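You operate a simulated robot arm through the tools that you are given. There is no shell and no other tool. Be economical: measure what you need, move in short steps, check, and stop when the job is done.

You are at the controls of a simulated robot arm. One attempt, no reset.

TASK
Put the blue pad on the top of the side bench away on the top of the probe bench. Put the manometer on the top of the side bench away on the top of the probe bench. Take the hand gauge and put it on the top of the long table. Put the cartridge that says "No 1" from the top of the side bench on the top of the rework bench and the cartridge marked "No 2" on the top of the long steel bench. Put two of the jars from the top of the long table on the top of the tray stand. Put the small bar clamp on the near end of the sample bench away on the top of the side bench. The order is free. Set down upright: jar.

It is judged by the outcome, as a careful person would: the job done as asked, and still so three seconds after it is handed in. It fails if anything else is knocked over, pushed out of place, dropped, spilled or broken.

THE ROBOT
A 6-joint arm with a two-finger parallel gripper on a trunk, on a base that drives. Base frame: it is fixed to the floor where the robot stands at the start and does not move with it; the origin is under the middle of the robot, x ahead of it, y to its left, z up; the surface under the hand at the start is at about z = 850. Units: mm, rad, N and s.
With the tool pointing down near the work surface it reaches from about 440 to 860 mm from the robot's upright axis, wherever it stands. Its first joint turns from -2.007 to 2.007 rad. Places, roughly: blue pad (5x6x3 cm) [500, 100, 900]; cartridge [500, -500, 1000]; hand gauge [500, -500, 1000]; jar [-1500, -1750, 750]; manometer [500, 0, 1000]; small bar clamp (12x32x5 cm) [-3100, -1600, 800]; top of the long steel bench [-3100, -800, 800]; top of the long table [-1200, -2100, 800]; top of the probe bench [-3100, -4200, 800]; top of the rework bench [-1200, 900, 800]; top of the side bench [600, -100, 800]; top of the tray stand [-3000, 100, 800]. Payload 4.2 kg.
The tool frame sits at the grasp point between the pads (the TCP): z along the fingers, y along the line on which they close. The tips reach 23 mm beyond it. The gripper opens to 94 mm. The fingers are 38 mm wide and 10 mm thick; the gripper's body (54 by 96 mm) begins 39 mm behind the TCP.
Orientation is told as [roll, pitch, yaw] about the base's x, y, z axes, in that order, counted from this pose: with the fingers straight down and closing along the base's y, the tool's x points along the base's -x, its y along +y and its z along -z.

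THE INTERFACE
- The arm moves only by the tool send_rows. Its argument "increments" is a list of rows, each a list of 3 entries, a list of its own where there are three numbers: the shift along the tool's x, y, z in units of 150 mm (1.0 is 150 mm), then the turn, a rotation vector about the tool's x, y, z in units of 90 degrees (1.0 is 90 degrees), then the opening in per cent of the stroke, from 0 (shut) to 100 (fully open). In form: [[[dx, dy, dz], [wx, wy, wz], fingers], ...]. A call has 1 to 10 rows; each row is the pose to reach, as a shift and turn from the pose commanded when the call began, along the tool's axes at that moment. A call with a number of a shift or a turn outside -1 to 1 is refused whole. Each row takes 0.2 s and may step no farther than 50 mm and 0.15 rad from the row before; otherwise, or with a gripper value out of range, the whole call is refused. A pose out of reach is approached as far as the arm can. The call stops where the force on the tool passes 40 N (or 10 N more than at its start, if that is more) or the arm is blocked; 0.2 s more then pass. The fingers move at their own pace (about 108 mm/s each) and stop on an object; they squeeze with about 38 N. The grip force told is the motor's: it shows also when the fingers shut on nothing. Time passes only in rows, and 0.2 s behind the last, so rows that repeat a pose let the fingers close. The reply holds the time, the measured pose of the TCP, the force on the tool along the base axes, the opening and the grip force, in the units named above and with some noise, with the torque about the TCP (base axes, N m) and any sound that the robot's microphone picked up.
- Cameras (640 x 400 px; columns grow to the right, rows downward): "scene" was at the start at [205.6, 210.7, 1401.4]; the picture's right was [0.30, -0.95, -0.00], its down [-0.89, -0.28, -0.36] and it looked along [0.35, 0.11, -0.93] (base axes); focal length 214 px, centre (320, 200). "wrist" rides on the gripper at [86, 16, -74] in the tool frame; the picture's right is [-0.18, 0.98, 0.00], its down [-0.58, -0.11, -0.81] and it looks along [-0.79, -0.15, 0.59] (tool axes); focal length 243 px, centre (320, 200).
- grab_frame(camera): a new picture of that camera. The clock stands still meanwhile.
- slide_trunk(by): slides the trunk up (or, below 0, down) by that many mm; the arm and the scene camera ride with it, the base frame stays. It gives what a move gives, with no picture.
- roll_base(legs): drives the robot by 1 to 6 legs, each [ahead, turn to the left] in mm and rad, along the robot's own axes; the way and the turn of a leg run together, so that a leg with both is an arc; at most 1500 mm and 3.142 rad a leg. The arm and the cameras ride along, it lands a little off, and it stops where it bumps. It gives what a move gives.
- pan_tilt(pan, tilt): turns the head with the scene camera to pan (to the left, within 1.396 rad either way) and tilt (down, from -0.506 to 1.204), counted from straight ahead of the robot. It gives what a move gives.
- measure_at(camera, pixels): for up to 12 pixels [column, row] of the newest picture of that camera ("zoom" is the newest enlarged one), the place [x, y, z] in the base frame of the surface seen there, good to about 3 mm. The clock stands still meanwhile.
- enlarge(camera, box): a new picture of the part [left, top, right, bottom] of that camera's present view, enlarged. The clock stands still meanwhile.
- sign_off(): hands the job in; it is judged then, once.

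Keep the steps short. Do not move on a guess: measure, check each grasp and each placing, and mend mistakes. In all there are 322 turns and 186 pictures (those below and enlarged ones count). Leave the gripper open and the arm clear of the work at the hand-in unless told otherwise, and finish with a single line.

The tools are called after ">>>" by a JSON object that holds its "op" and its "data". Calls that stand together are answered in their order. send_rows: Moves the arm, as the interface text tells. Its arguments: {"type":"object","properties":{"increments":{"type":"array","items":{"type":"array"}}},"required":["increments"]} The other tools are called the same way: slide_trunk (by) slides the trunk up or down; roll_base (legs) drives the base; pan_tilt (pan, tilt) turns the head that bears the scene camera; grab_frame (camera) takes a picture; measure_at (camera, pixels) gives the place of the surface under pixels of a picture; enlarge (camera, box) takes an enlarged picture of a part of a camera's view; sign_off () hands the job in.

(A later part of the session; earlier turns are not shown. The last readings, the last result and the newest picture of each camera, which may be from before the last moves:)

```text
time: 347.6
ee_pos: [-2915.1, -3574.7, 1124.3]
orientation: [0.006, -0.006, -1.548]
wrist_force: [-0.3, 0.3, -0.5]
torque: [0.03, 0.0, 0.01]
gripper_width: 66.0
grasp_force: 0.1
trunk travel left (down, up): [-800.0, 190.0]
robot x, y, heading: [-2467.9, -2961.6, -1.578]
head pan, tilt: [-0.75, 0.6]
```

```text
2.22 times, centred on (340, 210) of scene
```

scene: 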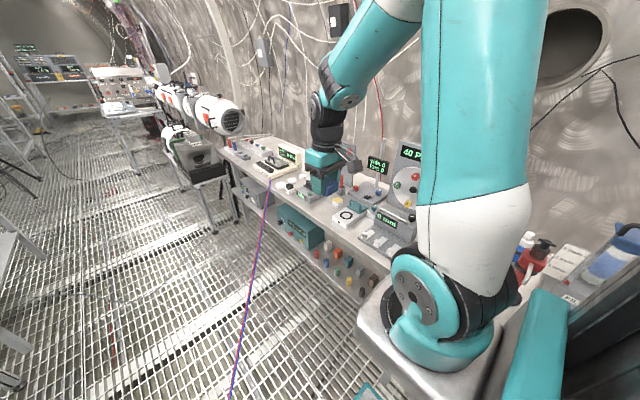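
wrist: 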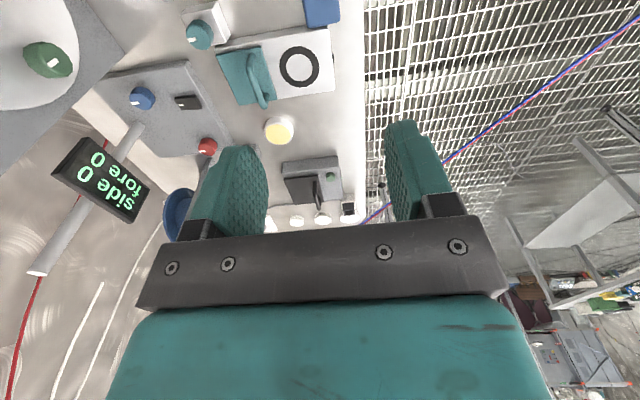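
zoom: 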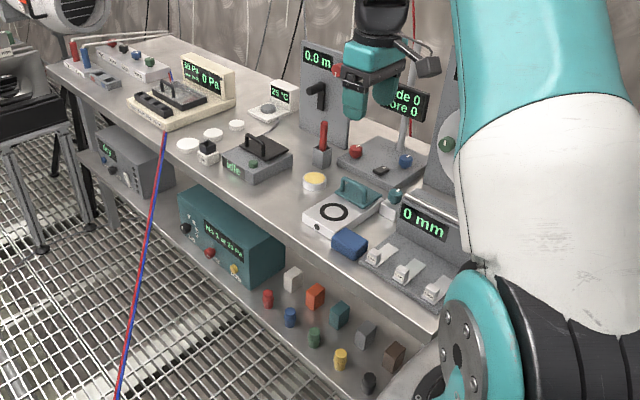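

Pad is placed. While here, I'll measure gap 2 (between white tool and the "idle" device) for the manometer.

>>> {"op": "measure_at", "data": {"camera": "wrist", "pixels": [[334, 92], [275, 105], [335, 112], [340, 150], [310, 140], [285, 160], [338, 157], [358, 130], [278, 130], [310, 165], [264, 128], [320, 180]]}}

```text
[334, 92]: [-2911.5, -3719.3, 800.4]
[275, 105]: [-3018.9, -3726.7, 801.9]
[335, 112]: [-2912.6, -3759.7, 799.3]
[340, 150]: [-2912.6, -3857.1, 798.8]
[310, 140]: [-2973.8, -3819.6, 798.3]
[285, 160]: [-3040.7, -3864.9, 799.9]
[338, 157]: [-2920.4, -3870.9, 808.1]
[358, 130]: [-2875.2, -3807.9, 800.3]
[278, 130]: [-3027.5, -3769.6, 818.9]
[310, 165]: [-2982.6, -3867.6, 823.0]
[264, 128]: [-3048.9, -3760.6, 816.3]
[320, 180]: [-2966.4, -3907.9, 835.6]
```

Gap 2 spans y -3719…-3868, x -2860…-3000: good for the manometer next trip. Retracting the arm over the aisle and backing out.

>>> {"op": "send_rows", "data": {"increments": [[[0, 0.1, -0.2], [0, 0, 0], 100], [[0, 0.4, -0.33], [0, 0, 0], 100], [[0, 0.7, -0.33], [0, 0, 0], 100], [[0, 1, -0.33], [0, 0, 0], 100]]}}

>>> {"op": "send_rows", "data": {"increments": [[[0.05, 0.3, 0], [0, 0, 0], 100], [[0.1, 0.6, 0], [0, 0, 0], 100], [[0.15, 0.9, 0], [0, 0, 0], 100], [[0.2, 1, 0], [0, 0, 0], 100]]}}

>>> {"op": "roll_base", "data": {"legs": [[-950, 0], [-950, 0]]}}

```text
time: 348.6
ee_pos: [-2766.0, -3571.1, 1178.2]
orientation: [0.005, -0.007, -1.548]
wrist_force: [-0.9, 0.0, -0.4]
torque: [0.01, 0.0, 0.01]
gripper_width: 94.0
grasp_force: 0.1
trunk travel left (down, up): [-800.0, 190.0]
robot x, y, heading: [-2469.6, -2958.8, -1.577]
head pan, tilt: [-0.75, 0.6]
```

```text
time: 349.6
ee_pos: [-2616.1, -3537.1, 1177.0]
orientation: [0.005, -0.005, -1.546]
wrist_force: [0.0, 1.1, 0.0]
torque: [0.03, -0.01, -0.01]
gripper_width: 93.9
grasp_force: 0.0
trunk travel left (down, up): [-800.0, 190.0]
robot x, y, heading: [-2467.0, -2959.0, -1.577]
head pan, tilt: [-0.75, 0.6]
```

```text
time: 359.0
ee_pos: [-2585.5, -1664.4, 1177.2]
orientation: [0.005, -0.004, -1.54]
wrist_force: [-0.1, 0.0, -0.7]
torque: [0.0, -0.03, -0.03]
gripper_width: 94.3
grasp_force: 0.1
trunk travel left (down, up): [-800.0, 190.0]
robot x, y, heading: [-2437.5, -1081.1, -1.573]
head pan, tilt: [-0.75, 0.6]
```

>>> {"op": "roll_base", "data": {"legs": [[0, 2.08], [1110, 0], [1090, 0]]}}

```text
time: 361.3
ee_pos: [-2367.9, -1696.2, 1144.7]
orientation: [0.109, -0.033, -0.969]
wrist_force: [-1.7, 0.2, -0.9]
torque: [0.05, -0.11, -0.03]
gripper_width: 93.9
grasp_force: 0.0
trunk travel left (down, up): [-800.0, 190.0]
robot x, y, heading: [-2429.7, -1074.5, -1.117]
head pan, tilt: [-0.75, 0.6]
stopped in leg 1: the robot was blocked; the commanded pose is now the measured one
```

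Blocked during the turn, and the arm's pose changed slightly. I'll look around.

>>> {"op": "pan_tilt", "data": {"pan": -0.1, "tilt": 0.5}}

>>> {"op": "grab_frame", "data": {"camera": "scene"}}

>>> {"op": "pan_tilt", "data": {"pan": -1.3, "tilt": 0.5}}

>>> {"op": "grab_frame", "data": {"camera": "scene"}}

>>> {"op": "grab_frame", "data": {"camera": "wrist"}}

```text
time: 362.3
ee_pos: [-2356.7, -1687.9, 1149.0]
orientation: [0.099, -0.037, -0.958]
wrist_force: [-0.3, -0.1, -0.2]
torque: [0.0, 0.0, 0.02]
gripper_width: 93.9
grasp_force: 0.0
trunk travel left (down, up): [-800.0, 190.0]
robot x, y, heading: [-2426.0, -1072.4, -1.097]
head pan, tilt: [-0.099, 0.499]
```

```text
81 pictures are left
```

scene: 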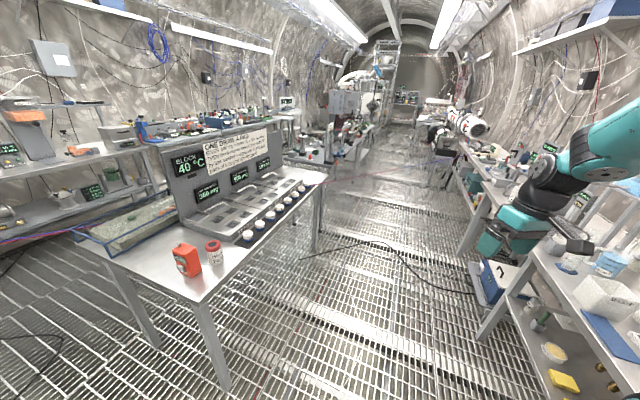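

```text
time: 363.7
ee_pos: [-2360.6, -1689.6, 1149.9]
orientation: [0.099, -0.036, -0.967]
wrist_force: [0.1, 0.1, 0.7]
torque: [0.01, -0.03, -0.02]
gripper_width: 94.2
grasp_force: 0.2
trunk travel left (down, up): [-800.0, 190.0]
robot x, y, heading: [-2425.5, -1075.5, -1.1]
head pan, tilt: [-1.3, 0.499]
```

```text
80 pictures are left
```

scene: 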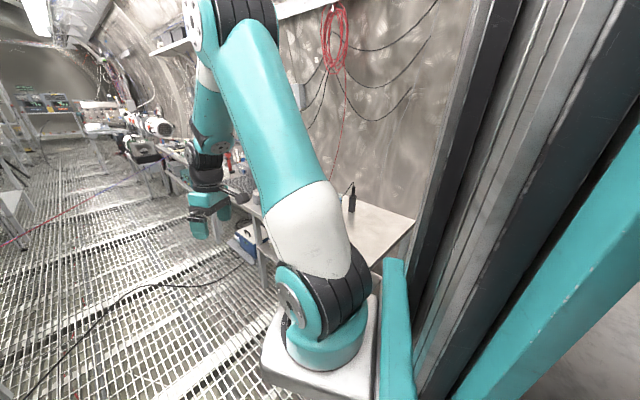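

```text
79 pictures are left
```

wrist: 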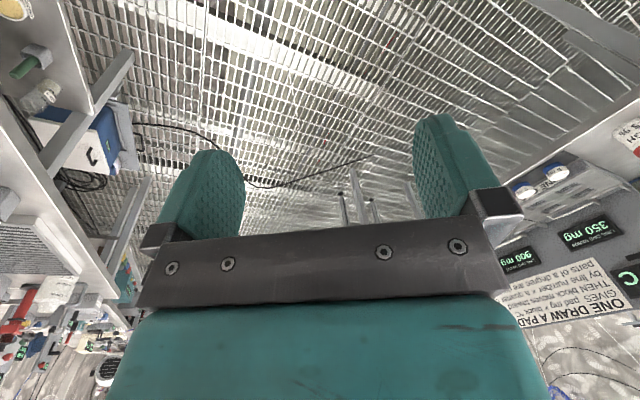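

My body's rear corner touched the steel bench's front edge (I stood too close to swing). I'll pull forward away from it, then finish the turn.

>>> {"op": "roll_base", "data": {"legs": [[260, 0]]}}

>>> {"op": "roll_base", "data": {"legs": [[0, 1.1]]}}

>>> {"op": "pan_tilt", "data": {"pan": 0.0, "tilt": 0.5}}

```text
time: 364.4
ee_pos: [-2460.7, -1736.5, 1111.1]
orientation: [0.191, -0.054, -0.985]
wrist_force: [-0.9, -1.1, 0.9]
torque: [0.04, -0.03, -0.04]
gripper_width: 94.1
grasp_force: 0.1
trunk travel left (down, up): [-800.0, 190.0]
robot x, y, heading: [-2424.4, -1082.7, -1.122]
head pan, tilt: [-1.3, 0.499]
stopped in leg 1: the robot was blocked; the commanded pose is now the measured one
```

```text
time: 365.6
ee_pos: [-2487.3, -1756.0, 1051.1]
orientation: [0.313, -0.066, -0.886]
wrist_force: [-2.0, -1.0, -1.6]
torque: [0.04, -0.11, 0.0]
gripper_width: 94.1
grasp_force: 0.1
trunk travel left (down, up): [-800.0, 190.0]
robot x, y, heading: [-2416.5, -1069.1, -1.051]
head pan, tilt: [-1.3, 0.499]
stopped in leg 1: the robot was blocked; the commanded pose is now the measured one
```

```text
time: 367.1
ee_pos: [-2474.6, -1752.5, 1056.8]
orientation: [0.305, -0.068, -0.871]
wrist_force: [0.1, 0.0, 0.2]
torque: [0.02, -0.01, 0.04]
gripper_width: 94.0
grasp_force: 0.1
trunk travel left (down, up): [-800.0, 190.0]
robot x, y, heading: [-2417.3, -1067.2, -1.037]
head pan, tilt: [0.0, 0.499]
```

>>> {"op": "grab_frame", "data": {"camera": "scene"}}

>>> {"op": "pan_tilt", "data": {"pan": -0.7, "tilt": 0.2}}

>>> {"op": "grab_frame", "data": {"camera": "scene"}}

```text
78 pictures are left
```

scene: 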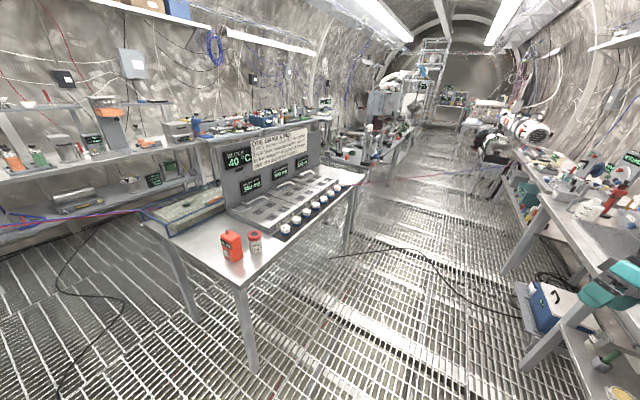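

```text
time: 368.2
ee_pos: [-2475.2, -1755.2, 1058.6]
orientation: [0.297, -0.07, -0.873]
wrist_force: [0.5, 0.0, -0.7]
torque: [-0.03, -0.03, -0.01]
gripper_width: 94.1
grasp_force: 0.1
trunk travel left (down, up): [-800.0, 190.0]
robot x, y, heading: [-2414.7, -1068.5, -1.04]
head pan, tilt: [-0.7, 0.201]
```

```text
77 pictures are left
```

scene: 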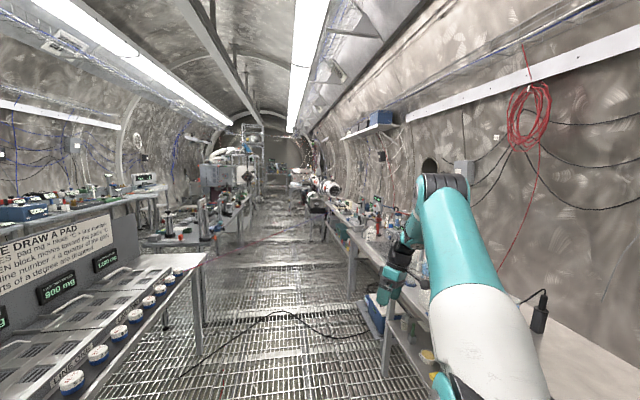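

I need to see what is touching: looking down at the right side.

>>> {"op": "pan_tilt", "data": {"pan": -1.39, "tilt": 1.0}}

>>> {"op": "grab_frame", "data": {"camera": "scene"}}

>>> {"op": "pan_tilt", "data": {"pan": 1.39, "tilt": 0.8}}

>>> {"op": "grab_frame", "data": {"camera": "scene"}}

```text
time: 369.3
ee_pos: [-2476.1, -1757.8, 1061.8]
orientation: [0.293, -0.077, -0.872]
wrist_force: [-0.6, -0.9, 0.8]
torque: [0.01, -0.04, 0.0]
gripper_width: 93.9
grasp_force: 0.0
trunk travel left (down, up): [-800.0, 190.0]
robot x, y, heading: [-2416.5, -1065.6, -1.035]
head pan, tilt: [-1.389, 1.0]
```

```text
76 pictures are left
```

scene: 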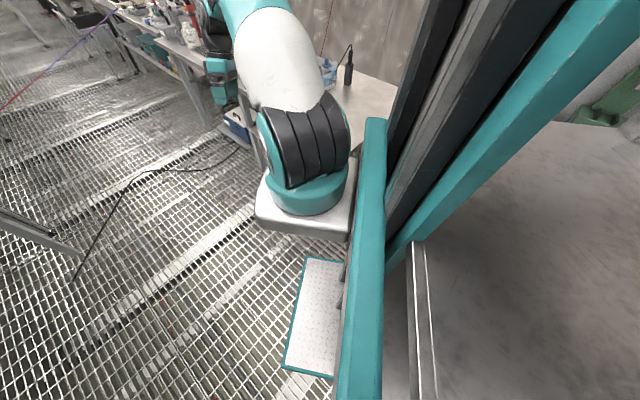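

```text
time: 371.8
ee_pos: [-2476.1, -1762.1, 1062.7]
orientation: [0.282, -0.079, -0.871]
wrist_force: [0.0, -0.7, -0.6]
torque: [0.01, -0.02, 0.01]
gripper_width: 94.3
grasp_force: 0.0
trunk travel left (down, up): [-800.0, 190.0]
robot x, y, heading: [-2417.3, -1066.4, -1.037]
head pan, tilt: [1.389, 0.799]
```

```text
75 pictures are left
```

scene: 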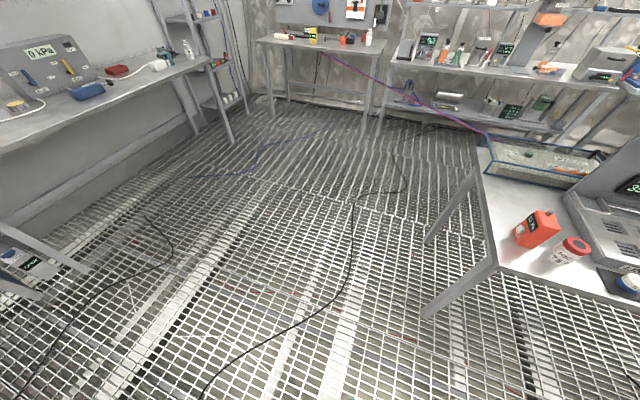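

>>> {"op": "pan_tilt", "data": {"pan": -1.39, "tilt": 0.7}}

>>> {"op": "grab_frame", "data": {"camera": "scene"}}

>>> {"op": "measure_at", "data": {"camera": "scene", "pixels": [[620, 200], [560, 250], [500, 300], [610, 160], [630, 120], [600, 350], [440, 300], [385, 170], [345, 170], [300, 330]]}}

```text
time: 374.2
ee_pos: [-2477.8, -1765.7, 1063.5]
orientation: [0.277, -0.08, -0.871]
wrist_force: [-0.7, 0.1, -0.4]
torque: [-0.04, 0.02, -0.03]
gripper_width: 94.1
grasp_force: 0.1
trunk travel left (down, up): [-800.0, 190.0]
robot x, y, heading: [-2413.4, -1066.0, -1.037]
head pan, tilt: [-1.389, 0.7]
```

```text
74 pictures are left
```

scene: 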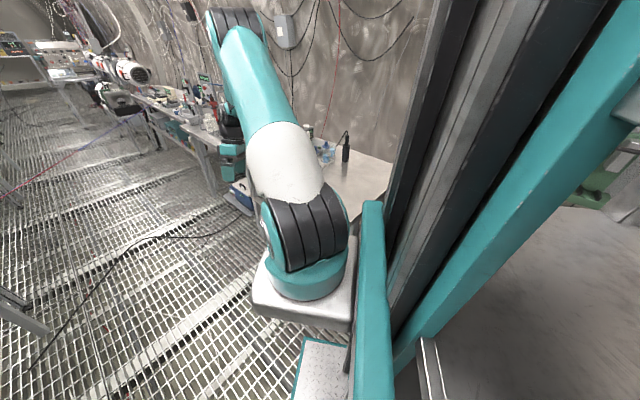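

```text
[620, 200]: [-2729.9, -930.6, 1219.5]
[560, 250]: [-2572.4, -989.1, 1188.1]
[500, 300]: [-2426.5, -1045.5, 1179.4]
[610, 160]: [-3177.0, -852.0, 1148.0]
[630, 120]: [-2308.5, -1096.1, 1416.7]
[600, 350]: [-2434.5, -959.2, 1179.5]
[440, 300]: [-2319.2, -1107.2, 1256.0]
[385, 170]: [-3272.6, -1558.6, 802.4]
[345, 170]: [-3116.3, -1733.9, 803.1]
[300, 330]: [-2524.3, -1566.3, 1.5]
```

The readings suggest my rear-right corner is wedged at the steel bench and the body is slightly tilted. I'll undo the last motion: turn right a little.

>>> {"op": "roll_base", "data": {"legs": [[0, -0.2]]}}

```text
time: 374.9
ee_pos: [-2548.3, -1787.6, 1012.9]
orientation: [0.368, -0.079, -0.888]
wrist_force: [-0.5, -1.6, 1.8]
torque: [0.06, -0.04, -0.04]
gripper_width: 93.9
grasp_force: 0.1
trunk travel left (down, up): [-800.0, 190.0]
robot x, y, heading: [-2408.3, -1069.9, -1.053]
head pan, tilt: [-1.389, 0.7]
stopped in leg 1: the robot was blocked; the commanded pose is now the measured one
```

Blocked again. Let me test the arm itself with a small upward move to see whether it is the part in contact.

>>> {"op": "send_rows", "data": {"increments": [[[0, 0, -0.1], [0, 0, 0], 100], [[0, 0, -0.2], [0, 0, 0], 100]]}}

>>> {"op": "pan_tilt", "data": {"pan": -0.5, "tilt": -0.3}}

>>> {"op": "grab_frame", "data": {"camera": "scene"}}

```text
time: 375.3
ee_pos: [-2571.3, -1788.2, 989.1]
orientation: [0.428, -0.07, -0.885]
wrist_force: [-0.8, -0.6, 0.9]
torque: [0.03, -0.06, 0.0]
gripper_width: 94.1
grasp_force: 0.1
trunk travel left (down, up): [-800.0, 190.0]
robot x, y, heading: [-2410.0, -1072.9, -1.056]
head pan, tilt: [-1.389, 0.7]
stopped in row 1: the arm was blocked; the commanded pose is now the measured one
```

```text
time: 376.6
ee_pos: [-2561.7, -1786.8, 994.5]
orientation: [0.419, -0.073, -0.877]
wrist_force: [0.3, 0.1, 0.1]
torque: [0.0, -0.03, 0.02]
gripper_width: 94.0
grasp_force: 0.0
trunk travel left (down, up): [-800.0, 190.0]
robot x, y, heading: [-2406.9, -1066.6, -1.045]
head pan, tilt: [-0.499, -0.3]
```

```text
73 pictures are left
```

scene: 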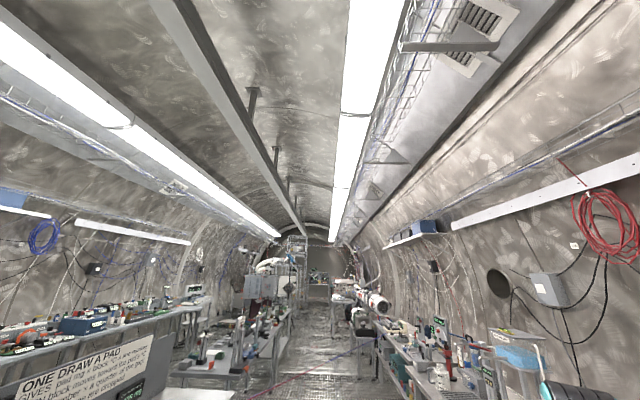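

>>> {"op": "pan_tilt", "data": {"pan": -1.0, "tilt": 0.35}}

>>> {"op": "grab_frame", "data": {"camera": "scene"}}

>>> {"op": "grab_frame", "data": {"camera": "wrist"}}

```text
time: 377.6
ee_pos: [-2564.4, -1788.7, 996.1]
orientation: [0.412, -0.077, -0.877]
wrist_force: [-0.4, 0.4, 0.2]
torque: [0.02, -0.03, -0.02]
gripper_width: 93.9
grasp_force: 0.1
trunk travel left (down, up): [-800.0, 190.0]
robot x, y, heading: [-2406.9, -1067.8, -1.05]
head pan, tilt: [-1.0, 0.351]
```

```text
72 pictures are left
```

scene: 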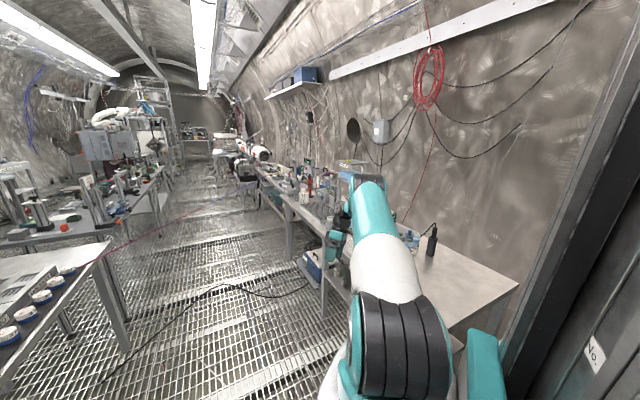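

```text
71 pictures are left
```

wrist: 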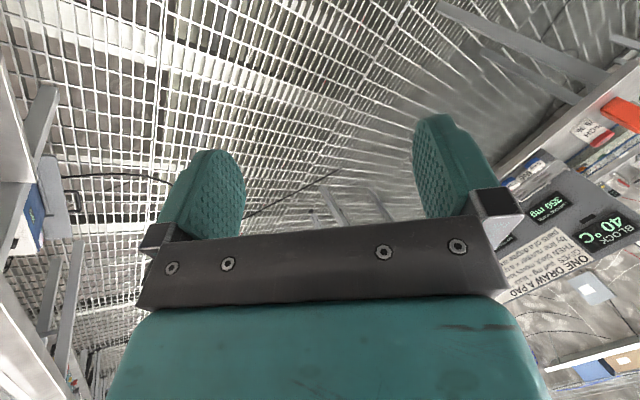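

>>> {"op": "measure_at", "data": {"camera": "scene", "pixels": [[595, 355], [600, 300], [485, 340], [370, 190], [365, 172], [345, 185], [335, 250], [400, 310], [450, 270], [400, 240], [620, 380], [460, 345]]}}

>>> {"op": "enlarge", "data": {"camera": "scene", "box": [280, 150, 460, 280]}}

```text
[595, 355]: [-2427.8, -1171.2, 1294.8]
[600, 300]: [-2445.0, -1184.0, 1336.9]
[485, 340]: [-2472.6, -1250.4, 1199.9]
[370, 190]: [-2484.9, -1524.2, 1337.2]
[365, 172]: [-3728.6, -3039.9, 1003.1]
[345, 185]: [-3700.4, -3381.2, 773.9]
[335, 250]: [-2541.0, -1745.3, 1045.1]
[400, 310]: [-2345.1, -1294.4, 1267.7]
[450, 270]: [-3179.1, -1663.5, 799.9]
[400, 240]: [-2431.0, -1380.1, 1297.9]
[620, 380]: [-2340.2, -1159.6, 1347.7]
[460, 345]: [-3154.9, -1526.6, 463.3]
```

```text
3.08 times, centred on (370, 215) of scene
```

zoom: 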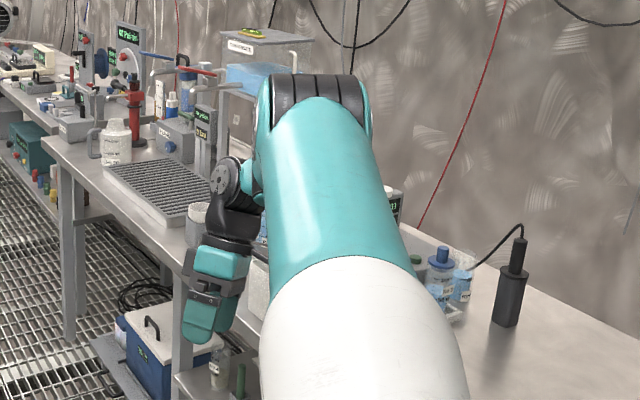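

No obvious contact at the tool. I'll let the arm settle with a hold call (no motion) and watch the drift.

>>> {"op": "send_rows", "data": {"increments": [[[0, 0, 0], [0, 0, 0], 100], [[0, 0, 0], [0, 0, 0], 100], [[0, 0, 0], [0, 0, 0], 100], [[0, 0, 0], [0, 0, 0], 100], [[0, 0, 0], [0, 0, 0], 100]]}}

```text
time: 377.9
ee_pos: [-2588.2, -1782.4, 964.0]
orientation: [0.471, -0.061, -0.883]
wrist_force: [-1.3, -1.2, 0.0]
torque: [0.05, 0.0, 0.01]
gripper_width: 94.0
grasp_force: 0.1
trunk travel left (down, up): [-800.0, 190.0]
robot x, y, heading: [-2406.8, -1064.7, -1.055]
head pan, tilt: [-1.0, 0.351]
stopped in row 1: the arm was blocked; the commanded pose is now the measured one
```

Even holding still counts as "blocked", so some part is in steady contact, most likely my rear corner against the steel bench. I'll try an arc forward and to the right, which moves that corner away from the bench.

>>> {"op": "roll_base", "data": {"legs": [[200, -0.2]]}}

```text
time: 378.6
ee_pos: [-2608.1, -1779.4, 934.4]
orientation: [0.492, -0.071, -0.879]
wrist_force: [-1.5, -0.5, 0.7]
torque: [0.02, -0.01, -0.03]
gripper_width: 94.1
grasp_force: 0.2
trunk travel left (down, up): [-800.0, 190.0]
robot x, y, heading: [-2405.4, -1072.1, -1.061]
head pan, tilt: [-1.0, 0.351]
stopped in leg 1: the robot was blocked; the commanded pose is now the measured one
```

>>> {"op": "slide_trunk", "data": {"by": 60}}

```text
time: 379.6
ee_pos: [-2604.1, -1777.5, 997.5]
orientation: [0.489, -0.07, -0.877]
wrist_force: [-0.4, 0.2, -0.3]
torque: [-0.01, -0.03, 0.0]
gripper_width: 94.1
grasp_force: 0.2
trunk travel left (down, up): [-860.0, 130.0]
robot x, y, heading: [-2402.9, -1071.1, -1.059]
head pan, tilt: [-1.0, 0.351]
```

The trunk moves freely. Now I'll test the arm again with a tiny correction of its tilt.

>>> {"op": "send_rows", "data": {"increments": [[[0, 0, 0], [0, 0, 0], 100], [[0, 0, -0.05], [0, 0, 0], 100]]}}

```text
time: 380.2
ee_pos: [-2609.9, -1775.0, 1001.0]
orientation: [0.487, -0.067, -0.874]
wrist_force: [-0.5, 0.1, 0.6]
torque: [0.02, 0.04, 0.01]
gripper_width: 93.8
grasp_force: 0.0
out of reach, approached as far as the arm can: row 2
trunk travel left (down, up): [-860.0, 130.0]
robot x, y, heading: [-2400.1, -1073.7, -1.061]
head pan, tilt: [-1.0, 0.351]
```

Unblocked now. I'll restore the tool to vertical in steps.

>>> {"op": "send_rows", "data": {"increments": [[[0, 0, 0], [0.06, 0.01, 0], 100], [[0, 0, 0], [0.12, 0.017, 0], 100], [[0, 0, 0], [0.18, 0.025, 0], 100], [[0, 0, 0], [0.245, 0.035, 0], 100], [[0, 0, 0], [0.31, 0.0427, 0], 100]]}}

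>>> {"op": "grab_frame", "data": {"camera": "scene"}}

```text
time: 380.7
ee_pos: [-2635.1, -1787.8, 985.7]
orientation: [0.424, -0.055, -0.876]
wrist_force: [-1.4, -0.6, -0.4]
torque: [0.05, -0.13, 0.0]
gripper_width: 94.0
grasp_force: 0.1
trunk travel left (down, up): [-860.0, 130.0]
robot x, y, heading: [-2399.5, -1074.3, -1.067]
head pan, tilt: [-1.0, 0.351]
stopped in row 2: the arm was blocked; the commanded pose is now the measured one
```

```text
69 pictures are left
```

scene: 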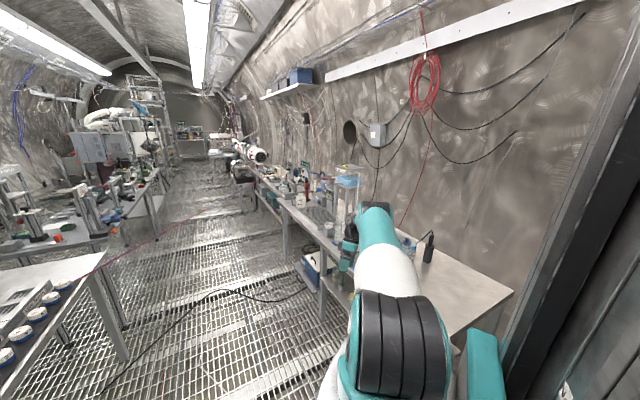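

>>> {"op": "pan_tilt", "data": {"pan": -0.85, "tilt": 0.95}}

>>> {"op": "grab_frame", "data": {"camera": "scene"}}

```text
time: 381.7
ee_pos: [-2629.6, -1788.3, 989.5]
orientation: [0.419, -0.055, -0.868]
wrist_force: [0.8, 0.2, 0.1]
torque: [-0.01, -0.01, 0.0]
gripper_width: 93.7
grasp_force: 0.1
trunk travel left (down, up): [-860.0, 130.0]
robot x, y, heading: [-2402.4, -1071.1, -1.057]
head pan, tilt: [-0.85, 0.949]
```

```text
68 pictures are left
```

scene: 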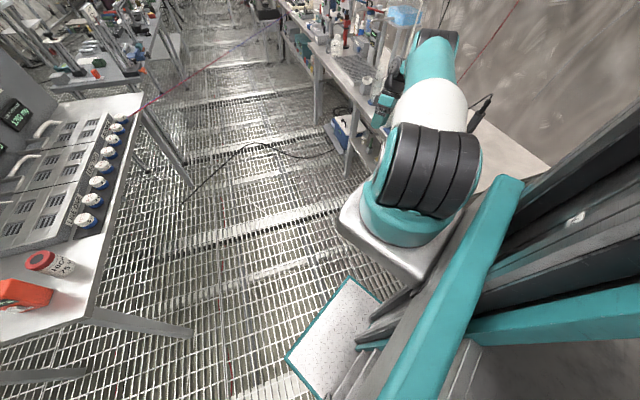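

Nothing touches the shoulder. I'll try a slow, small tilt correction (10 rows).

>>> {"op": "send_rows", "data": {"increments": [[[0, 0, 0], [0, 0, 0], 100], [[0, 0, 0], [0.01, 0, 0], 100], [[0, 0, 0], [0.02, 0, 0], 100], [[0, 0, 0], [0.03, 0.003, 0], 100], [[0, 0, 0], [0.04, 0.006, 0], 100], [[0, 0, 0], [0.05, 0.008, 0], 100], [[0, 0, 0], [0.06, 0.01, 0], 100], [[0, 0, 0], [0.07, 0.01, 0], 100], [[0, 0, 0], [0.08, 0.01, 0], 100], [[0, 0, 0], [0.09, 0.01, 0], 100]]}}

```text
time: 382.0
ee_pos: [-2642.4, -1782.4, 974.1]
orientation: [0.433, -0.055, -0.875]
wrist_force: [-0.8, -0.7, 0.0]
torque: [0.02, -0.02, 0.02]
gripper_width: 94.1
grasp_force: 0.2
trunk travel left (down, up): [-860.0, 130.0]
robot x, y, heading: [-2398.2, -1073.8, -1.065]
head pan, tilt: [-0.85, 0.949]
stopped in row 1: the arm was blocked; the commanded pose is now the measured one
```

I'll use the trunk slide (which seems to clear the state), then immediately try a gentle drive forward-right.

>>> {"op": "slide_trunk", "data": {"by": 60}}

>>> {"op": "roll_base", "data": {"legs": [[100, -0.1]]}}

```text
time: 383.0
ee_pos: [-2636.4, -1781.1, 1037.1]
orientation: [0.431, -0.059, -0.867]
wrist_force: [0.4, 0.7, 0.1]
torque: [-0.02, 0.02, 0.0]
gripper_width: 94.1
grasp_force: 0.0
trunk travel left (down, up): [-920.0, 70.0]
robot x, y, heading: [-2401.2, -1069.5, -1.055]
head pan, tilt: [-0.85, 0.949]
```

```text
time: 384.2
ee_pos: [-2673.5, -1859.0, 1035.8]
orientation: [0.439, -0.061, -0.972]
wrist_force: [-0.1, 1.4, 0.1]
torque: [-0.03, 0.0, 0.01]
gripper_width: 94.1
grasp_force: 0.0
trunk travel left (down, up): [-920.0, 70.0]
robot x, y, heading: [-2356.7, -1160.9, -1.155]
head pan, tilt: [-0.85, 0.949]
```

Freed. Now restore the tool to vertical.

>>> {"op": "send_rows", "data": {"increments": [[[0, 0, 0], [0.04, 0.005, 0], 100], [[0, 0, 0], [0.08, 0.01, 0], 100], [[0, 0, 0], [0.12, 0.017, 0], 100], [[0, 0, 0], [0.16, 0.023, 0], 100], [[0, 0, 0], [0.2, 0.03, 0], 100], [[0, 0, 0], [0.24, 0.035, 0], 100], [[0, 0, 0], [0.28, 0.039, 0], 100]]}}

```text
time: 385.8
ee_pos: [-2673.1, -1860.1, 1035.1]
orientation: [-0.005, -0.002, -0.958]
wrist_force: [0.4, -1.0, -0.7]
torque: [0.01, -0.02, -0.01]
gripper_width: 94.3
grasp_force: 0.0
trunk travel left (down, up): [-920.0, 70.0]
robot x, y, heading: [-2357.3, -1159.9, -1.159]
head pan, tilt: [-0.85, 0.949]
```

The arm responds normally. Bringing it back in front and up.

>>> {"op": "send_rows", "data": {"increments": [[[0, 0.1, -0.25], [0, 0, 0], 100], [[0, 0.2, -0.5], [0, 0, 0], 100], [[0, 0.35, -0.75], [0, 0, 0], 100], [[-0.05, 0.55, -0.95], [0, 0, 0], 100]]}}

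>>> {"op": "send_rows", "data": {"increments": [[[-0.08, 0.3, 0], [0, 0, 0.03], 100], [[-0.16, 0.6, 0], [0, 0, 0.06], 100], [[-0.25, 0.9, 0], [0, 0, 0.09], 100]]}}

>>> {"op": "send_rows", "data": {"increments": [[[-0.1, 0.3, 0], [0, 0, 0.03], 100], [[-0.15, 0.6, 0], [0, 0, 0.04], 100], [[-0.25, 0.9, 0], [0, 0, 0.04], 100]]}}

>>> {"op": "send_rows", "data": {"increments": [[[-0.1, 0.3, 0], [0, 0, 0], 100], [[-0.15, 0.6, 0], [0, 0, 0], 100], [[-0.15, 0.9, 0], [0, 0, 0], 100]]}}

>>> {"op": "pan_tilt", "data": {"pan": -1.39, "tilt": 0.7}}

>>> {"op": "grab_frame", "data": {"camera": "scene"}}

```text
time: 386.8
ee_pos: [-2602.9, -1816.5, 1176.8]
orientation: [-0.001, -0.002, -0.959]
wrist_force: [-0.3, -0.7, -1.0]
torque: [0.01, 0.01, -0.01]
gripper_width: 94.2
grasp_force: 0.0
trunk travel left (down, up): [-920.0, 70.0]
robot x, y, heading: [-2357.8, -1164.9, -1.153]
head pan, tilt: [-0.85, 0.949]
```

```text
time: 387.6
ee_pos: [-2472.4, -1771.2, 1176.5]
orientation: [-0.004, -0.003, -1.102]
wrist_force: [-0.5, -0.5, -0.4]
torque: [-0.01, -0.03, -0.02]
gripper_width: 94.0
grasp_force: 0.1
trunk travel left (down, up): [-920.0, 70.0]
robot x, y, heading: [-2355.9, -1165.8, -1.149]
head pan, tilt: [-0.85, 0.949]
```

```text
time: 388.4
ee_pos: [-2333.2, -1741.9, 1180.0]
orientation: [-0.003, -0.003, -1.167]
wrist_force: [-0.6, -0.6, -0.6]
torque: [0.0, -0.02, 0.01]
gripper_width: 93.9
grasp_force: 0.0
trunk travel left (down, up): [-920.0, 70.0]
robot x, y, heading: [-2357.9, -1162.5, -1.16]
head pan, tilt: [-0.85, 0.949]
```

```text
time: 389.2
ee_pos: [-2197.0, -1710.1, 1178.1]
orientation: [-0.002, -0.002, -1.164]
wrist_force: [0.0, 0.1, 0.9]
torque: [0.03, -0.02, 0.02]
gripper_width: 93.9
grasp_force: 0.1
trunk travel left (down, up): [-920.0, 70.0]
robot x, y, heading: [-2353.8, -1161.2, -1.156]
head pan, tilt: [-0.85, 0.949]
```

```text
time: 390.1
ee_pos: [-2199.7, -1709.2, 1178.3]
orientation: [-0.002, -0.001, -1.163]
wrist_force: [0.3, 0.8, -0.8]
torque: [0.0, 0.0, 0.0]
gripper_width: 94.0
grasp_force: 0.0
trunk travel left (down, up): [-920.0, 70.0]
robot x, y, heading: [-2352.7, -1167.9, -1.15]
head pan, tilt: [-1.389, 0.7]
```

```text
67 pictures are left
```

scene: 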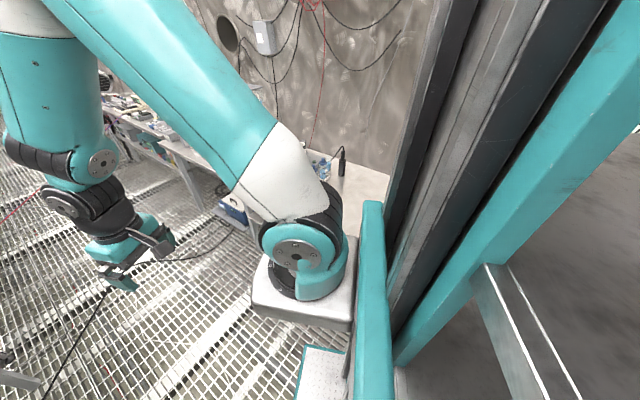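

All good. I'll restore the trunk height, then pull 100 mm clear of the bench and drive on.

>>> {"op": "slide_trunk", "data": {"by": -120}}

>>> {"op": "send_rows", "data": {"increments": [[[0, 0, -0.25], [0, 0, 0], 100], [[0, 0, -0.5], [0, 0, 0], 100], [[0, 0, -0.78], [0, 0, 0], 100]]}}

>>> {"op": "roll_base", "data": {"legs": [[110, 0]]}}

>>> {"op": "roll_base", "data": {"legs": [[0, 1.755]]}}

```text
time: 391.6
ee_pos: [-2198.0, -1710.6, 1058.8]
orientation: [-0.002, -0.001, -1.165]
wrist_force: [0.2, -0.5, -0.1]
torque: [-0.04, 0.0, 0.01]
gripper_width: 93.8
grasp_force: 0.0
trunk travel left (down, up): [-800.0, 190.0]
robot x, y, heading: [-2355.2, -1162.6, -1.154]
head pan, tilt: [-1.389, 0.7]
```

```text
time: 392.4
ee_pos: [-2194.4, -1710.0, 1173.7]
orientation: [-0.005, -0.002, -1.162]
wrist_force: [0.7, 0.2, -0.3]
torque: [0.0, 0.03, 0.01]
gripper_width: 93.9
grasp_force: 0.0
trunk travel left (down, up): [-800.0, 190.0]
robot x, y, heading: [-2359.7, -1163.2, -1.16]
head pan, tilt: [-1.389, 0.7]
```

```text
time: 393.6
ee_pos: [-2152.7, -1811.8, 1173.8]
orientation: [-0.003, -0.001, -1.165]
wrist_force: [-0.1, 0.2, 0.2]
torque: [-0.01, 0.03, -0.02]
gripper_width: 93.9
grasp_force: 0.1
trunk travel left (down, up): [-800.0, 190.0]
robot x, y, heading: [-2309.6, -1264.2, -1.155]
head pan, tilt: [-1.389, 0.7]
```

```text
time: 398.3
ee_pos: [-1806.0, -999.9, 1173.3]
orientation: [-0.001, -0.002, 0.609]
wrist_force: [-0.7, 0.2, 0.2]
torque: [-0.01, -0.04, -0.03]
gripper_width: 94.0
grasp_force: 0.0
trunk travel left (down, up): [-800.0, 190.0]
robot x, y, heading: [-2310.0, -1268.6, 0.617]
head pan, tilt: [-1.389, 0.7]
```

Turned freely. I'll check that the steel bench's items weren't disturbed.

>>> {"op": "pan_tilt", "data": {"pan": 1.39, "tilt": 0.4}}

>>> {"op": "grab_frame", "data": {"camera": "scene"}}

```text
time: 400.8
ee_pos: [-1806.3, -999.0, 1172.0]
orientation: [-0.003, -0.002, 0.609]
wrist_force: [-0.5, -0.5, 0.6]
torque: [0.0, -0.04, -0.02]
gripper_width: 94.0
grasp_force: 0.1
trunk travel left (down, up): [-800.0, 190.0]
robot x, y, heading: [-2313.0, -1264.4, 0.615]
head pan, tilt: [1.389, 0.4]
```

```text
66 pictures are left
```

scene: 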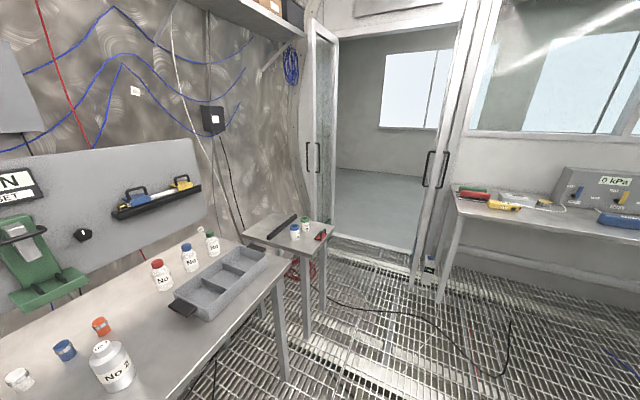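

Items all stand. Continuing to the side bench.

>>> {"op": "roll_base", "data": {"legs": [[0, -0.01], [1110, 0], [1100, 0]]}}

>>> {"op": "measure_at", "data": {"camera": "scene", "pixels": [[184, 308], [105, 350]]}}

```text
time: 412.0
ee_pos: [2.1, 283.6, 1173.2]
orientation: [-0.001, -0.003, 0.609]
wrist_force: [0.0, 0.2, 0.3]
torque: [0.02, 0.0, 0.03]
gripper_width: 94.1
grasp_force: 0.0
trunk travel left (down, up): [-800.0, 190.0]
robot x, y, heading: [-502.0, 17.8, 0.619]
head pan, tilt: [1.389, 0.4]
```

```text
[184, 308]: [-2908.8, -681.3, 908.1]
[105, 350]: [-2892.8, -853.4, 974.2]
```

>>> {"op": "roll_base", "data": {"legs": [[0, -0.655], [430, 0], [0, 0.035]]}}

>>> {"op": "pan_tilt", "data": {"pan": -0.2, "tilt": 0.95}}

>>> {"op": "enlarge", "data": {"camera": "scene", "box": [280, 130, 480, 270]}}

>>> {"op": "grab_frame", "data": {"camera": "scene"}}

```text
time: 416.8
ee_pos: [489.5, -79.5, 1172.6]
orientation: [-0.003, -0.002, -0.016]
wrist_force: [0.9, 0.9, -0.5]
torque: [-0.01, -0.01, 0.01]
gripper_width: 94.5
grasp_force: 0.0
trunk travel left (down, up): [-800.0, 190.0]
robot x, y, heading: [-74.7, 1.2, -0.007]
head pan, tilt: [1.389, 0.4]
```

```text
time: 418.5
ee_pos: [489.2, -80.7, 1173.7]
orientation: [-0.002, -0.001, -0.015]
wrist_force: [0.3, 0.2, 0.3]
torque: [-0.01, 0.01, -0.01]
gripper_width: 93.9
grasp_force: 0.0
trunk travel left (down, up): [-800.0, 190.0]
robot x, y, heading: [-75.0, 0.2, -0.01]
head pan, tilt: [-0.201, 0.949]
```

```text
2.86 times, centred on (380, 200) of scene
```

zoom: 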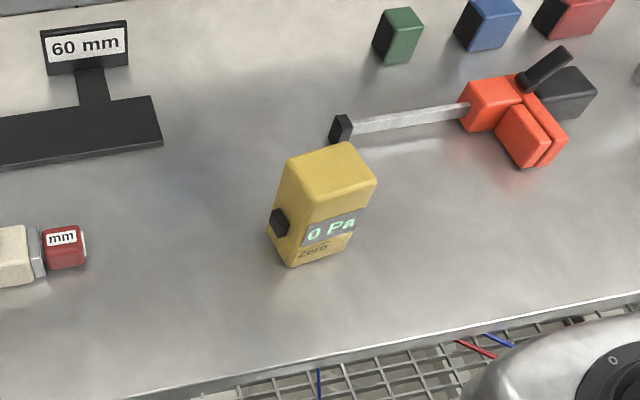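

```text
64 pictures are left
```

scene: 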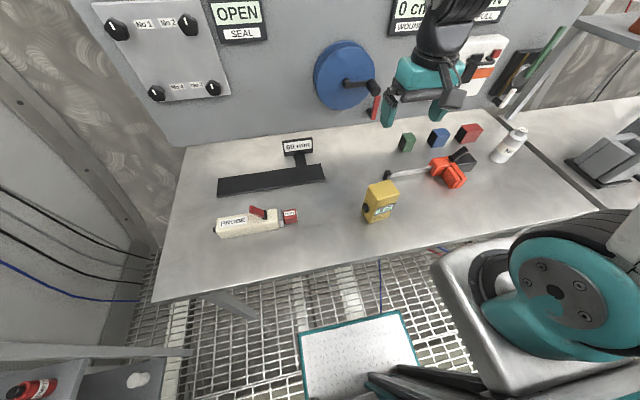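

Measuring the manometer's top corners.

>>> {"op": "measure_at", "data": {"camera": "zoom", "pixels": [[291, 162], [344, 148], [371, 182], [312, 200], [330, 172], [278, 222], [340, 225], [340, 128]]}}

>>> {"op": "send_rows", "data": {"increments": [[[0.05, 0, 0], [0, 0, 0], 100], [[0.1, 0, 0], [0, 0, 0], 100]]}}

>>> {"op": "grab_frame", "data": {"camera": "wrist"}}

```text
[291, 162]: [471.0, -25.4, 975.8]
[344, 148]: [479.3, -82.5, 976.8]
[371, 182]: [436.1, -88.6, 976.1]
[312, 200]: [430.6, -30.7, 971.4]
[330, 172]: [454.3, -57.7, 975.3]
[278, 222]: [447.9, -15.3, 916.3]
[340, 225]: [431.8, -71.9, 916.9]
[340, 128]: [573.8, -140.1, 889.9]
```

```text
time: 419.1
ee_pos: [473.6, -80.1, 1172.9]
orientation: [-0.002, 0.0, -0.015]
wrist_force: [-0.1, 0.4, -0.9]
torque: [0.0, 0.02, -0.01]
gripper_width: 94.0
grasp_force: 0.1
trunk travel left (down, up): [-800.0, 190.0]
robot x, y, heading: [-74.9, 0.9, -0.007]
head pan, tilt: [-0.201, 0.949]
```

```text
63 pictures are left
```

wrist: 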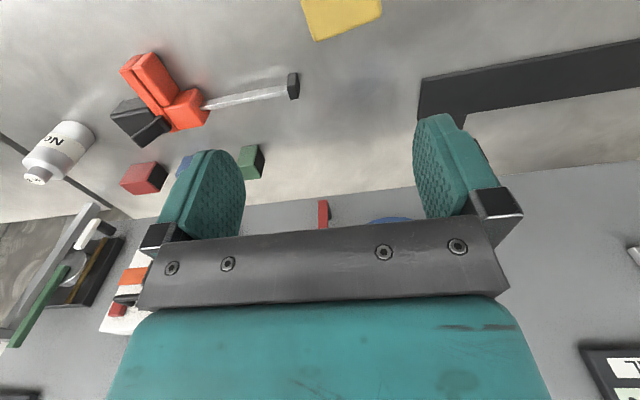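

Manometer: centre (454,-57), yaw ≈ +0.13, top z 976; a side button around z 895–938. I'll grip the sides high (tips at z≥945), above the button.

>>> {"op": "send_rows", "data": {"increments": [[[0.06, 0.075, 0], [0, 0, -0.046], 100], [[0.133, 0.151, 0], [0, 0, -0.092], 100], [[0.133, 0.151, 0.3], [0, 0, -0.092], 100], [[0.133, 0.151, 0.6], [0, 0, -0.092], 100]]}}

>>> {"op": "grab_frame", "data": {"camera": "wrist"}}

```text
time: 420.1
ee_pos: [454.7, -57.2, 1081.0]
orientation: [-0.004, -0.002, 0.13]
wrist_force: [-0.3, 0.2, 0.6]
torque: [-0.03, -0.02, 0.01]
gripper_width: 93.9
grasp_force: 0.0
trunk travel left (down, up): [-800.0, 190.0]
robot x, y, heading: [-77.3, 0.6, -0.008]
head pan, tilt: [-0.201, 0.949]
```

```text
62 pictures are left
```

wrist: 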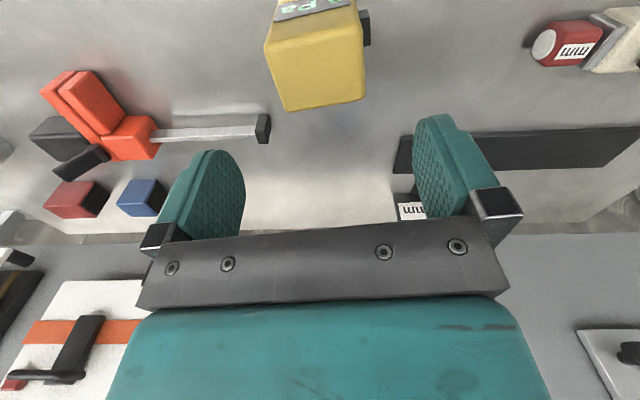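

>>> {"op": "measure_at", "data": {"camera": "wrist", "pixels": [[270, 48], [355, 30], [288, 105], [362, 95], [368, 15], [368, 38], [315, 65]]}}

```text
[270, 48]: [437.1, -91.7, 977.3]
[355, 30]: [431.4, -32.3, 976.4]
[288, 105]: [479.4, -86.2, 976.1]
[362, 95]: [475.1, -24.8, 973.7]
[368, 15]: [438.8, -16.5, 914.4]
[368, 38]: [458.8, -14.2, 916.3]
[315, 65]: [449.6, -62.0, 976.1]
```

Button top is at about z 917, well below the tips at 939. Descending to z 962 and gripping.

>>> {"op": "send_rows", "data": {"increments": [[[0, -0.01, 0.3], [0, 0, 0], 100], [[0, -0.01, 0.6], [0, 0, 0], 100], [[0, -0.01, 0.79], [0, 0, 0], 100]]}}

>>> {"op": "grab_frame", "data": {"camera": "wrist"}}

>>> {"op": "send_rows", "data": {"increments": [[[0, 0, 0], [0, 0, 0], 75], [[0, 0, 0], [0, 0, 0], 40], [[0, 0, 0], [0, 0, 0], 0], [[0, 0, 0], [0, 0, 0], 0], [[0, 0, 0], [0, 0, 0], 0]]}}

>>> {"op": "send_rows", "data": {"increments": [[[0, 0, -0.2], [0, 0, 0], 0], [[0, 0, -0.5], [0, 0, 0], 0], [[0, 0, -0.8], [0, 0, 0], 0], [[0, 0, -1], [0, 0, 0], 0]]}}

>>> {"op": "grab_frame", "data": {"camera": "wrist"}}

```text
time: 420.9
ee_pos: [455.4, -57.8, 963.4]
orientation: [-0.003, -0.002, 0.127]
wrist_force: [0.1, 0.4, 0.8]
torque: [-0.02, -0.06, 0.0]
gripper_width: 93.8
grasp_force: 0.0
trunk travel left (down, up): [-800.0, 190.0]
robot x, y, heading: [-76.0, 1.0, -0.008]
head pan, tilt: [-0.201, 0.949]
```

```text
61 pictures are left
```

wrist: 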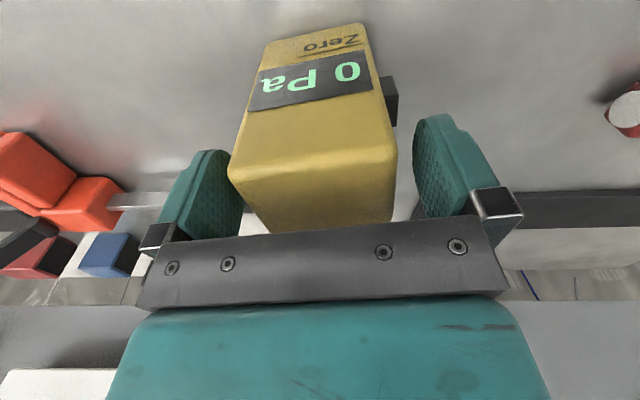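

```text
time: 422.1
ee_pos: [455.4, -58.4, 964.7]
orientation: [-0.003, -0.004, 0.128]
wrist_force: [0.3, 0.0, -0.5]
torque: [0.0, 0.03, 0.02]
gripper_width: 70.0
grasp_force: 37.7
trunk travel left (down, up): [-800.0, 190.0]
robot x, y, heading: [-75.4, -0.4, -0.006]
head pan, tilt: [-0.201, 0.949]
```

```text
time: 423.1
ee_pos: [454.7, -59.3, 1114.6]
orientation: [-0.004, -0.002, 0.127]
wrist_force: [0.2, 0.4, -4.6]
torque: [-0.02, 0.01, -0.02]
gripper_width: 70.0
grasp_force: 37.7
trunk travel left (down, up): [-800.0, 190.0]
robot x, y, heading: [-76.3, 2.9, -0.01]
head pan, tilt: [-0.201, 0.949]
```

```text
60 pictures are left
```

wrist: 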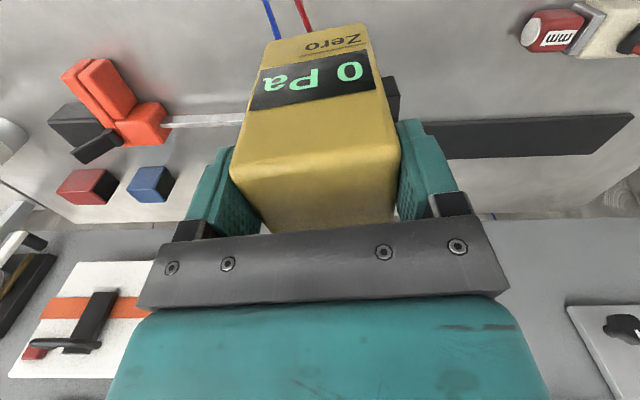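

Manometer is held. Raising and driving the same route toward the probe bench.

>>> {"op": "send_rows", "data": {"increments": [[[0, 0, -0.25], [0, 0, 0], 0], [[0, 0, -0.45], [0, 0, 0], 0]]}}

>>> {"op": "roll_base", "data": {"legs": [[-420, 0], [0, -2.6], [990, 0], [990, 0]]}}

```text
time: 423.7
ee_pos: [453.7, -58.8, 1180.9]
orientation: [-0.002, -0.002, 0.125]
wrist_force: [0.0, 0.0, -4.4]
torque: [-0.01, 0.05, 0.0]
gripper_width: 69.9
grasp_force: 38.3
trunk travel left (down, up): [-800.0, 190.0]
robot x, y, heading: [-74.9, 1.1, -0.005]
head pan, tilt: [-0.201, 0.949]
```

```text
time: 441.8
ee_pos: [-2629.2, -1318.9, 1180.9]
orientation: [-0.004, -0.002, -2.428]
wrist_force: [-0.2, -0.2, -4.4]
torque: [0.02, -0.01, -0.02]
gripper_width: 69.7
grasp_force: 37.7
trunk travel left (down, up): [-800.0, 190.0]
robot x, y, heading: [-2158.0, -1074.8, -2.567]
head pan, tilt: [-0.201, 0.949]
```

>>> {"op": "roll_base", "data": {"legs": [[0, 0.835], [1000, 0]]}}

```text
time: 449.2
ee_pos: [-2442.9, -2585.8, 1181.3]
orientation: [-0.006, -0.001, -1.585]
wrist_force: [0.2, 0.7, -3.4]
torque: [0.02, 0.01, 0.0]
gripper_width: 69.7
grasp_force: 38.0
trunk travel left (down, up): [-800.0, 190.0]
robot x, y, heading: [-2311.7, -2072.5, -1.723]
head pan, tilt: [-0.201, 0.949]
```

>>> {"op": "roll_base", "data": {"legs": [[0, -0.02], [880, 0], [0, 0.165]]}}

>>> {"op": "pan_tilt", "data": {"pan": 0.3, "tilt": 0.85}}

>>> {"op": "grab_frame", "data": {"camera": "scene"}}

```text
time: 454.9
ee_pos: [-2521.8, -3470.7, 1180.6]
orientation: [-0.002, -0.002, -1.445]
wrist_force: [0.0, -0.8, -3.1]
torque: [0.0, 0.01, 0.01]
gripper_width: 69.7
grasp_force: 38.5
trunk travel left (down, up): [-800.0, 190.0]
robot x, y, heading: [-2458.7, -2941.1, -1.581]
head pan, tilt: [-0.201, 0.949]
```

```text
time: 455.8
ee_pos: [-2522.3, -3470.9, 1181.3]
orientation: [-0.002, -0.001, -1.445]
wrist_force: [-0.4, 0.6, -2.5]
torque: [0.01, -0.05, 0.02]
gripper_width: 69.8
grasp_force: 38.4
trunk travel left (down, up): [-800.0, 190.0]
robot x, y, heading: [-2461.7, -2941.1, -1.584]
head pan, tilt: [0.3, 0.85]
```

```text
59 pictures are left
```

scene: 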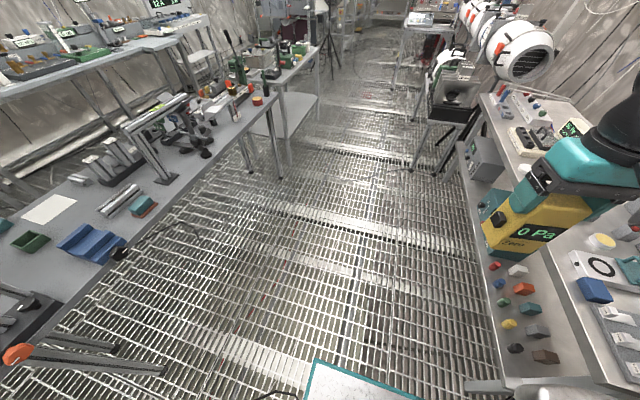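

I don't see the tubes where I expected them in this view. I'll look left and down to find them before moving any further.

>>> {"op": "pan_tilt", "data": {"pan": 1.3, "tilt": 0.75}}

>>> {"op": "grab_frame", "data": {"camera": "scene"}}

>>> {"op": "pan_tilt", "data": {"pan": -0.6, "tilt": 0.75}}

>>> {"op": "grab_frame", "data": {"camera": "scene"}}

```text
time: 457.1
ee_pos: [-2523.0, -3470.4, 1181.1]
orientation: [-0.003, -0.001, -1.445]
wrist_force: [0.5, -1.2, -3.6]
torque: [0.01, 0.05, -0.01]
gripper_width: 69.7
grasp_force: 37.6
trunk travel left (down, up): [-800.0, 190.0]
robot x, y, heading: [-2461.1, -2944.2, -1.58]
head pan, tilt: [1.3, 0.75]
```

```text
58 pictures are left
```

scene: 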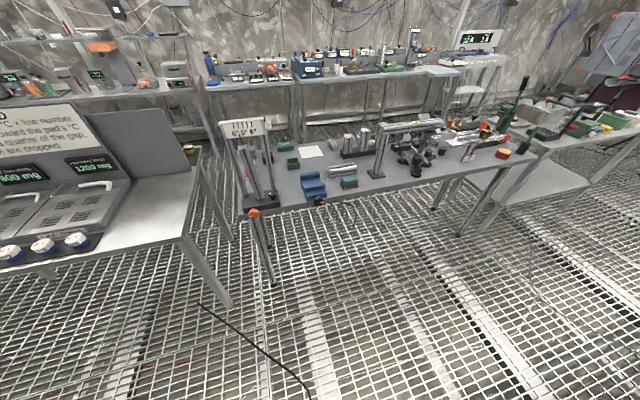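

```text
time: 458.9
ee_pos: [-2522.7, -3470.3, 1180.7]
orientation: [-0.004, -0.002, -1.445]
wrist_force: [-0.6, -1.1, -3.0]
torque: [0.02, 0.01, 0.03]
gripper_width: 69.9
grasp_force: 38.5
trunk travel left (down, up): [-800.0, 190.0]
robot x, y, heading: [-2459.9, -2945.0, -1.58]
head pan, tilt: [-0.6, 0.75]
```

```text
57 pictures are left
```

scene: 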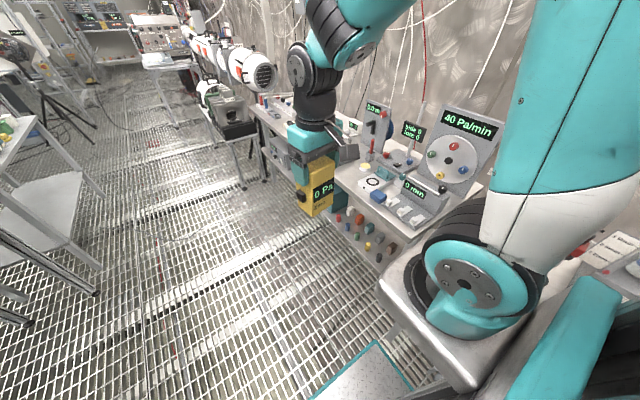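

>>> {"op": "enlarge", "data": {"camera": "scene", "box": [220, 70, 420, 230]}}

>>> {"op": "grab_frame", "data": {"camera": "wrist"}}

```text
2.50 times, centred on (320, 150) of scene
```

zoom: 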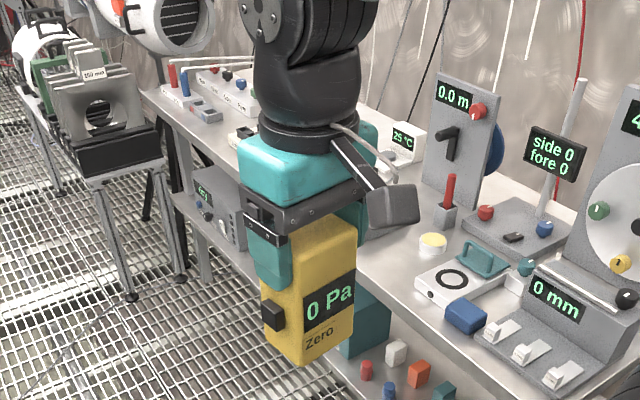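

```text
55 pictures are left
```

wrist: 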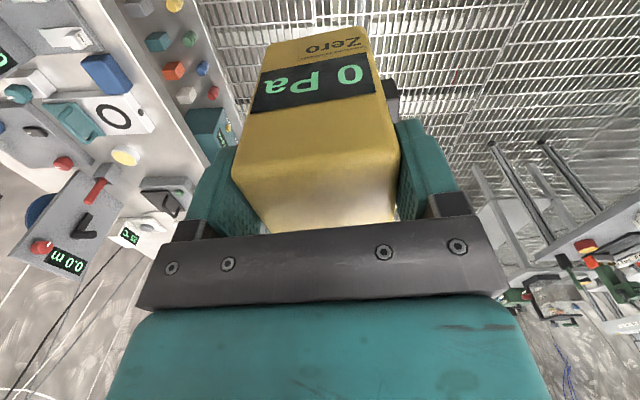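

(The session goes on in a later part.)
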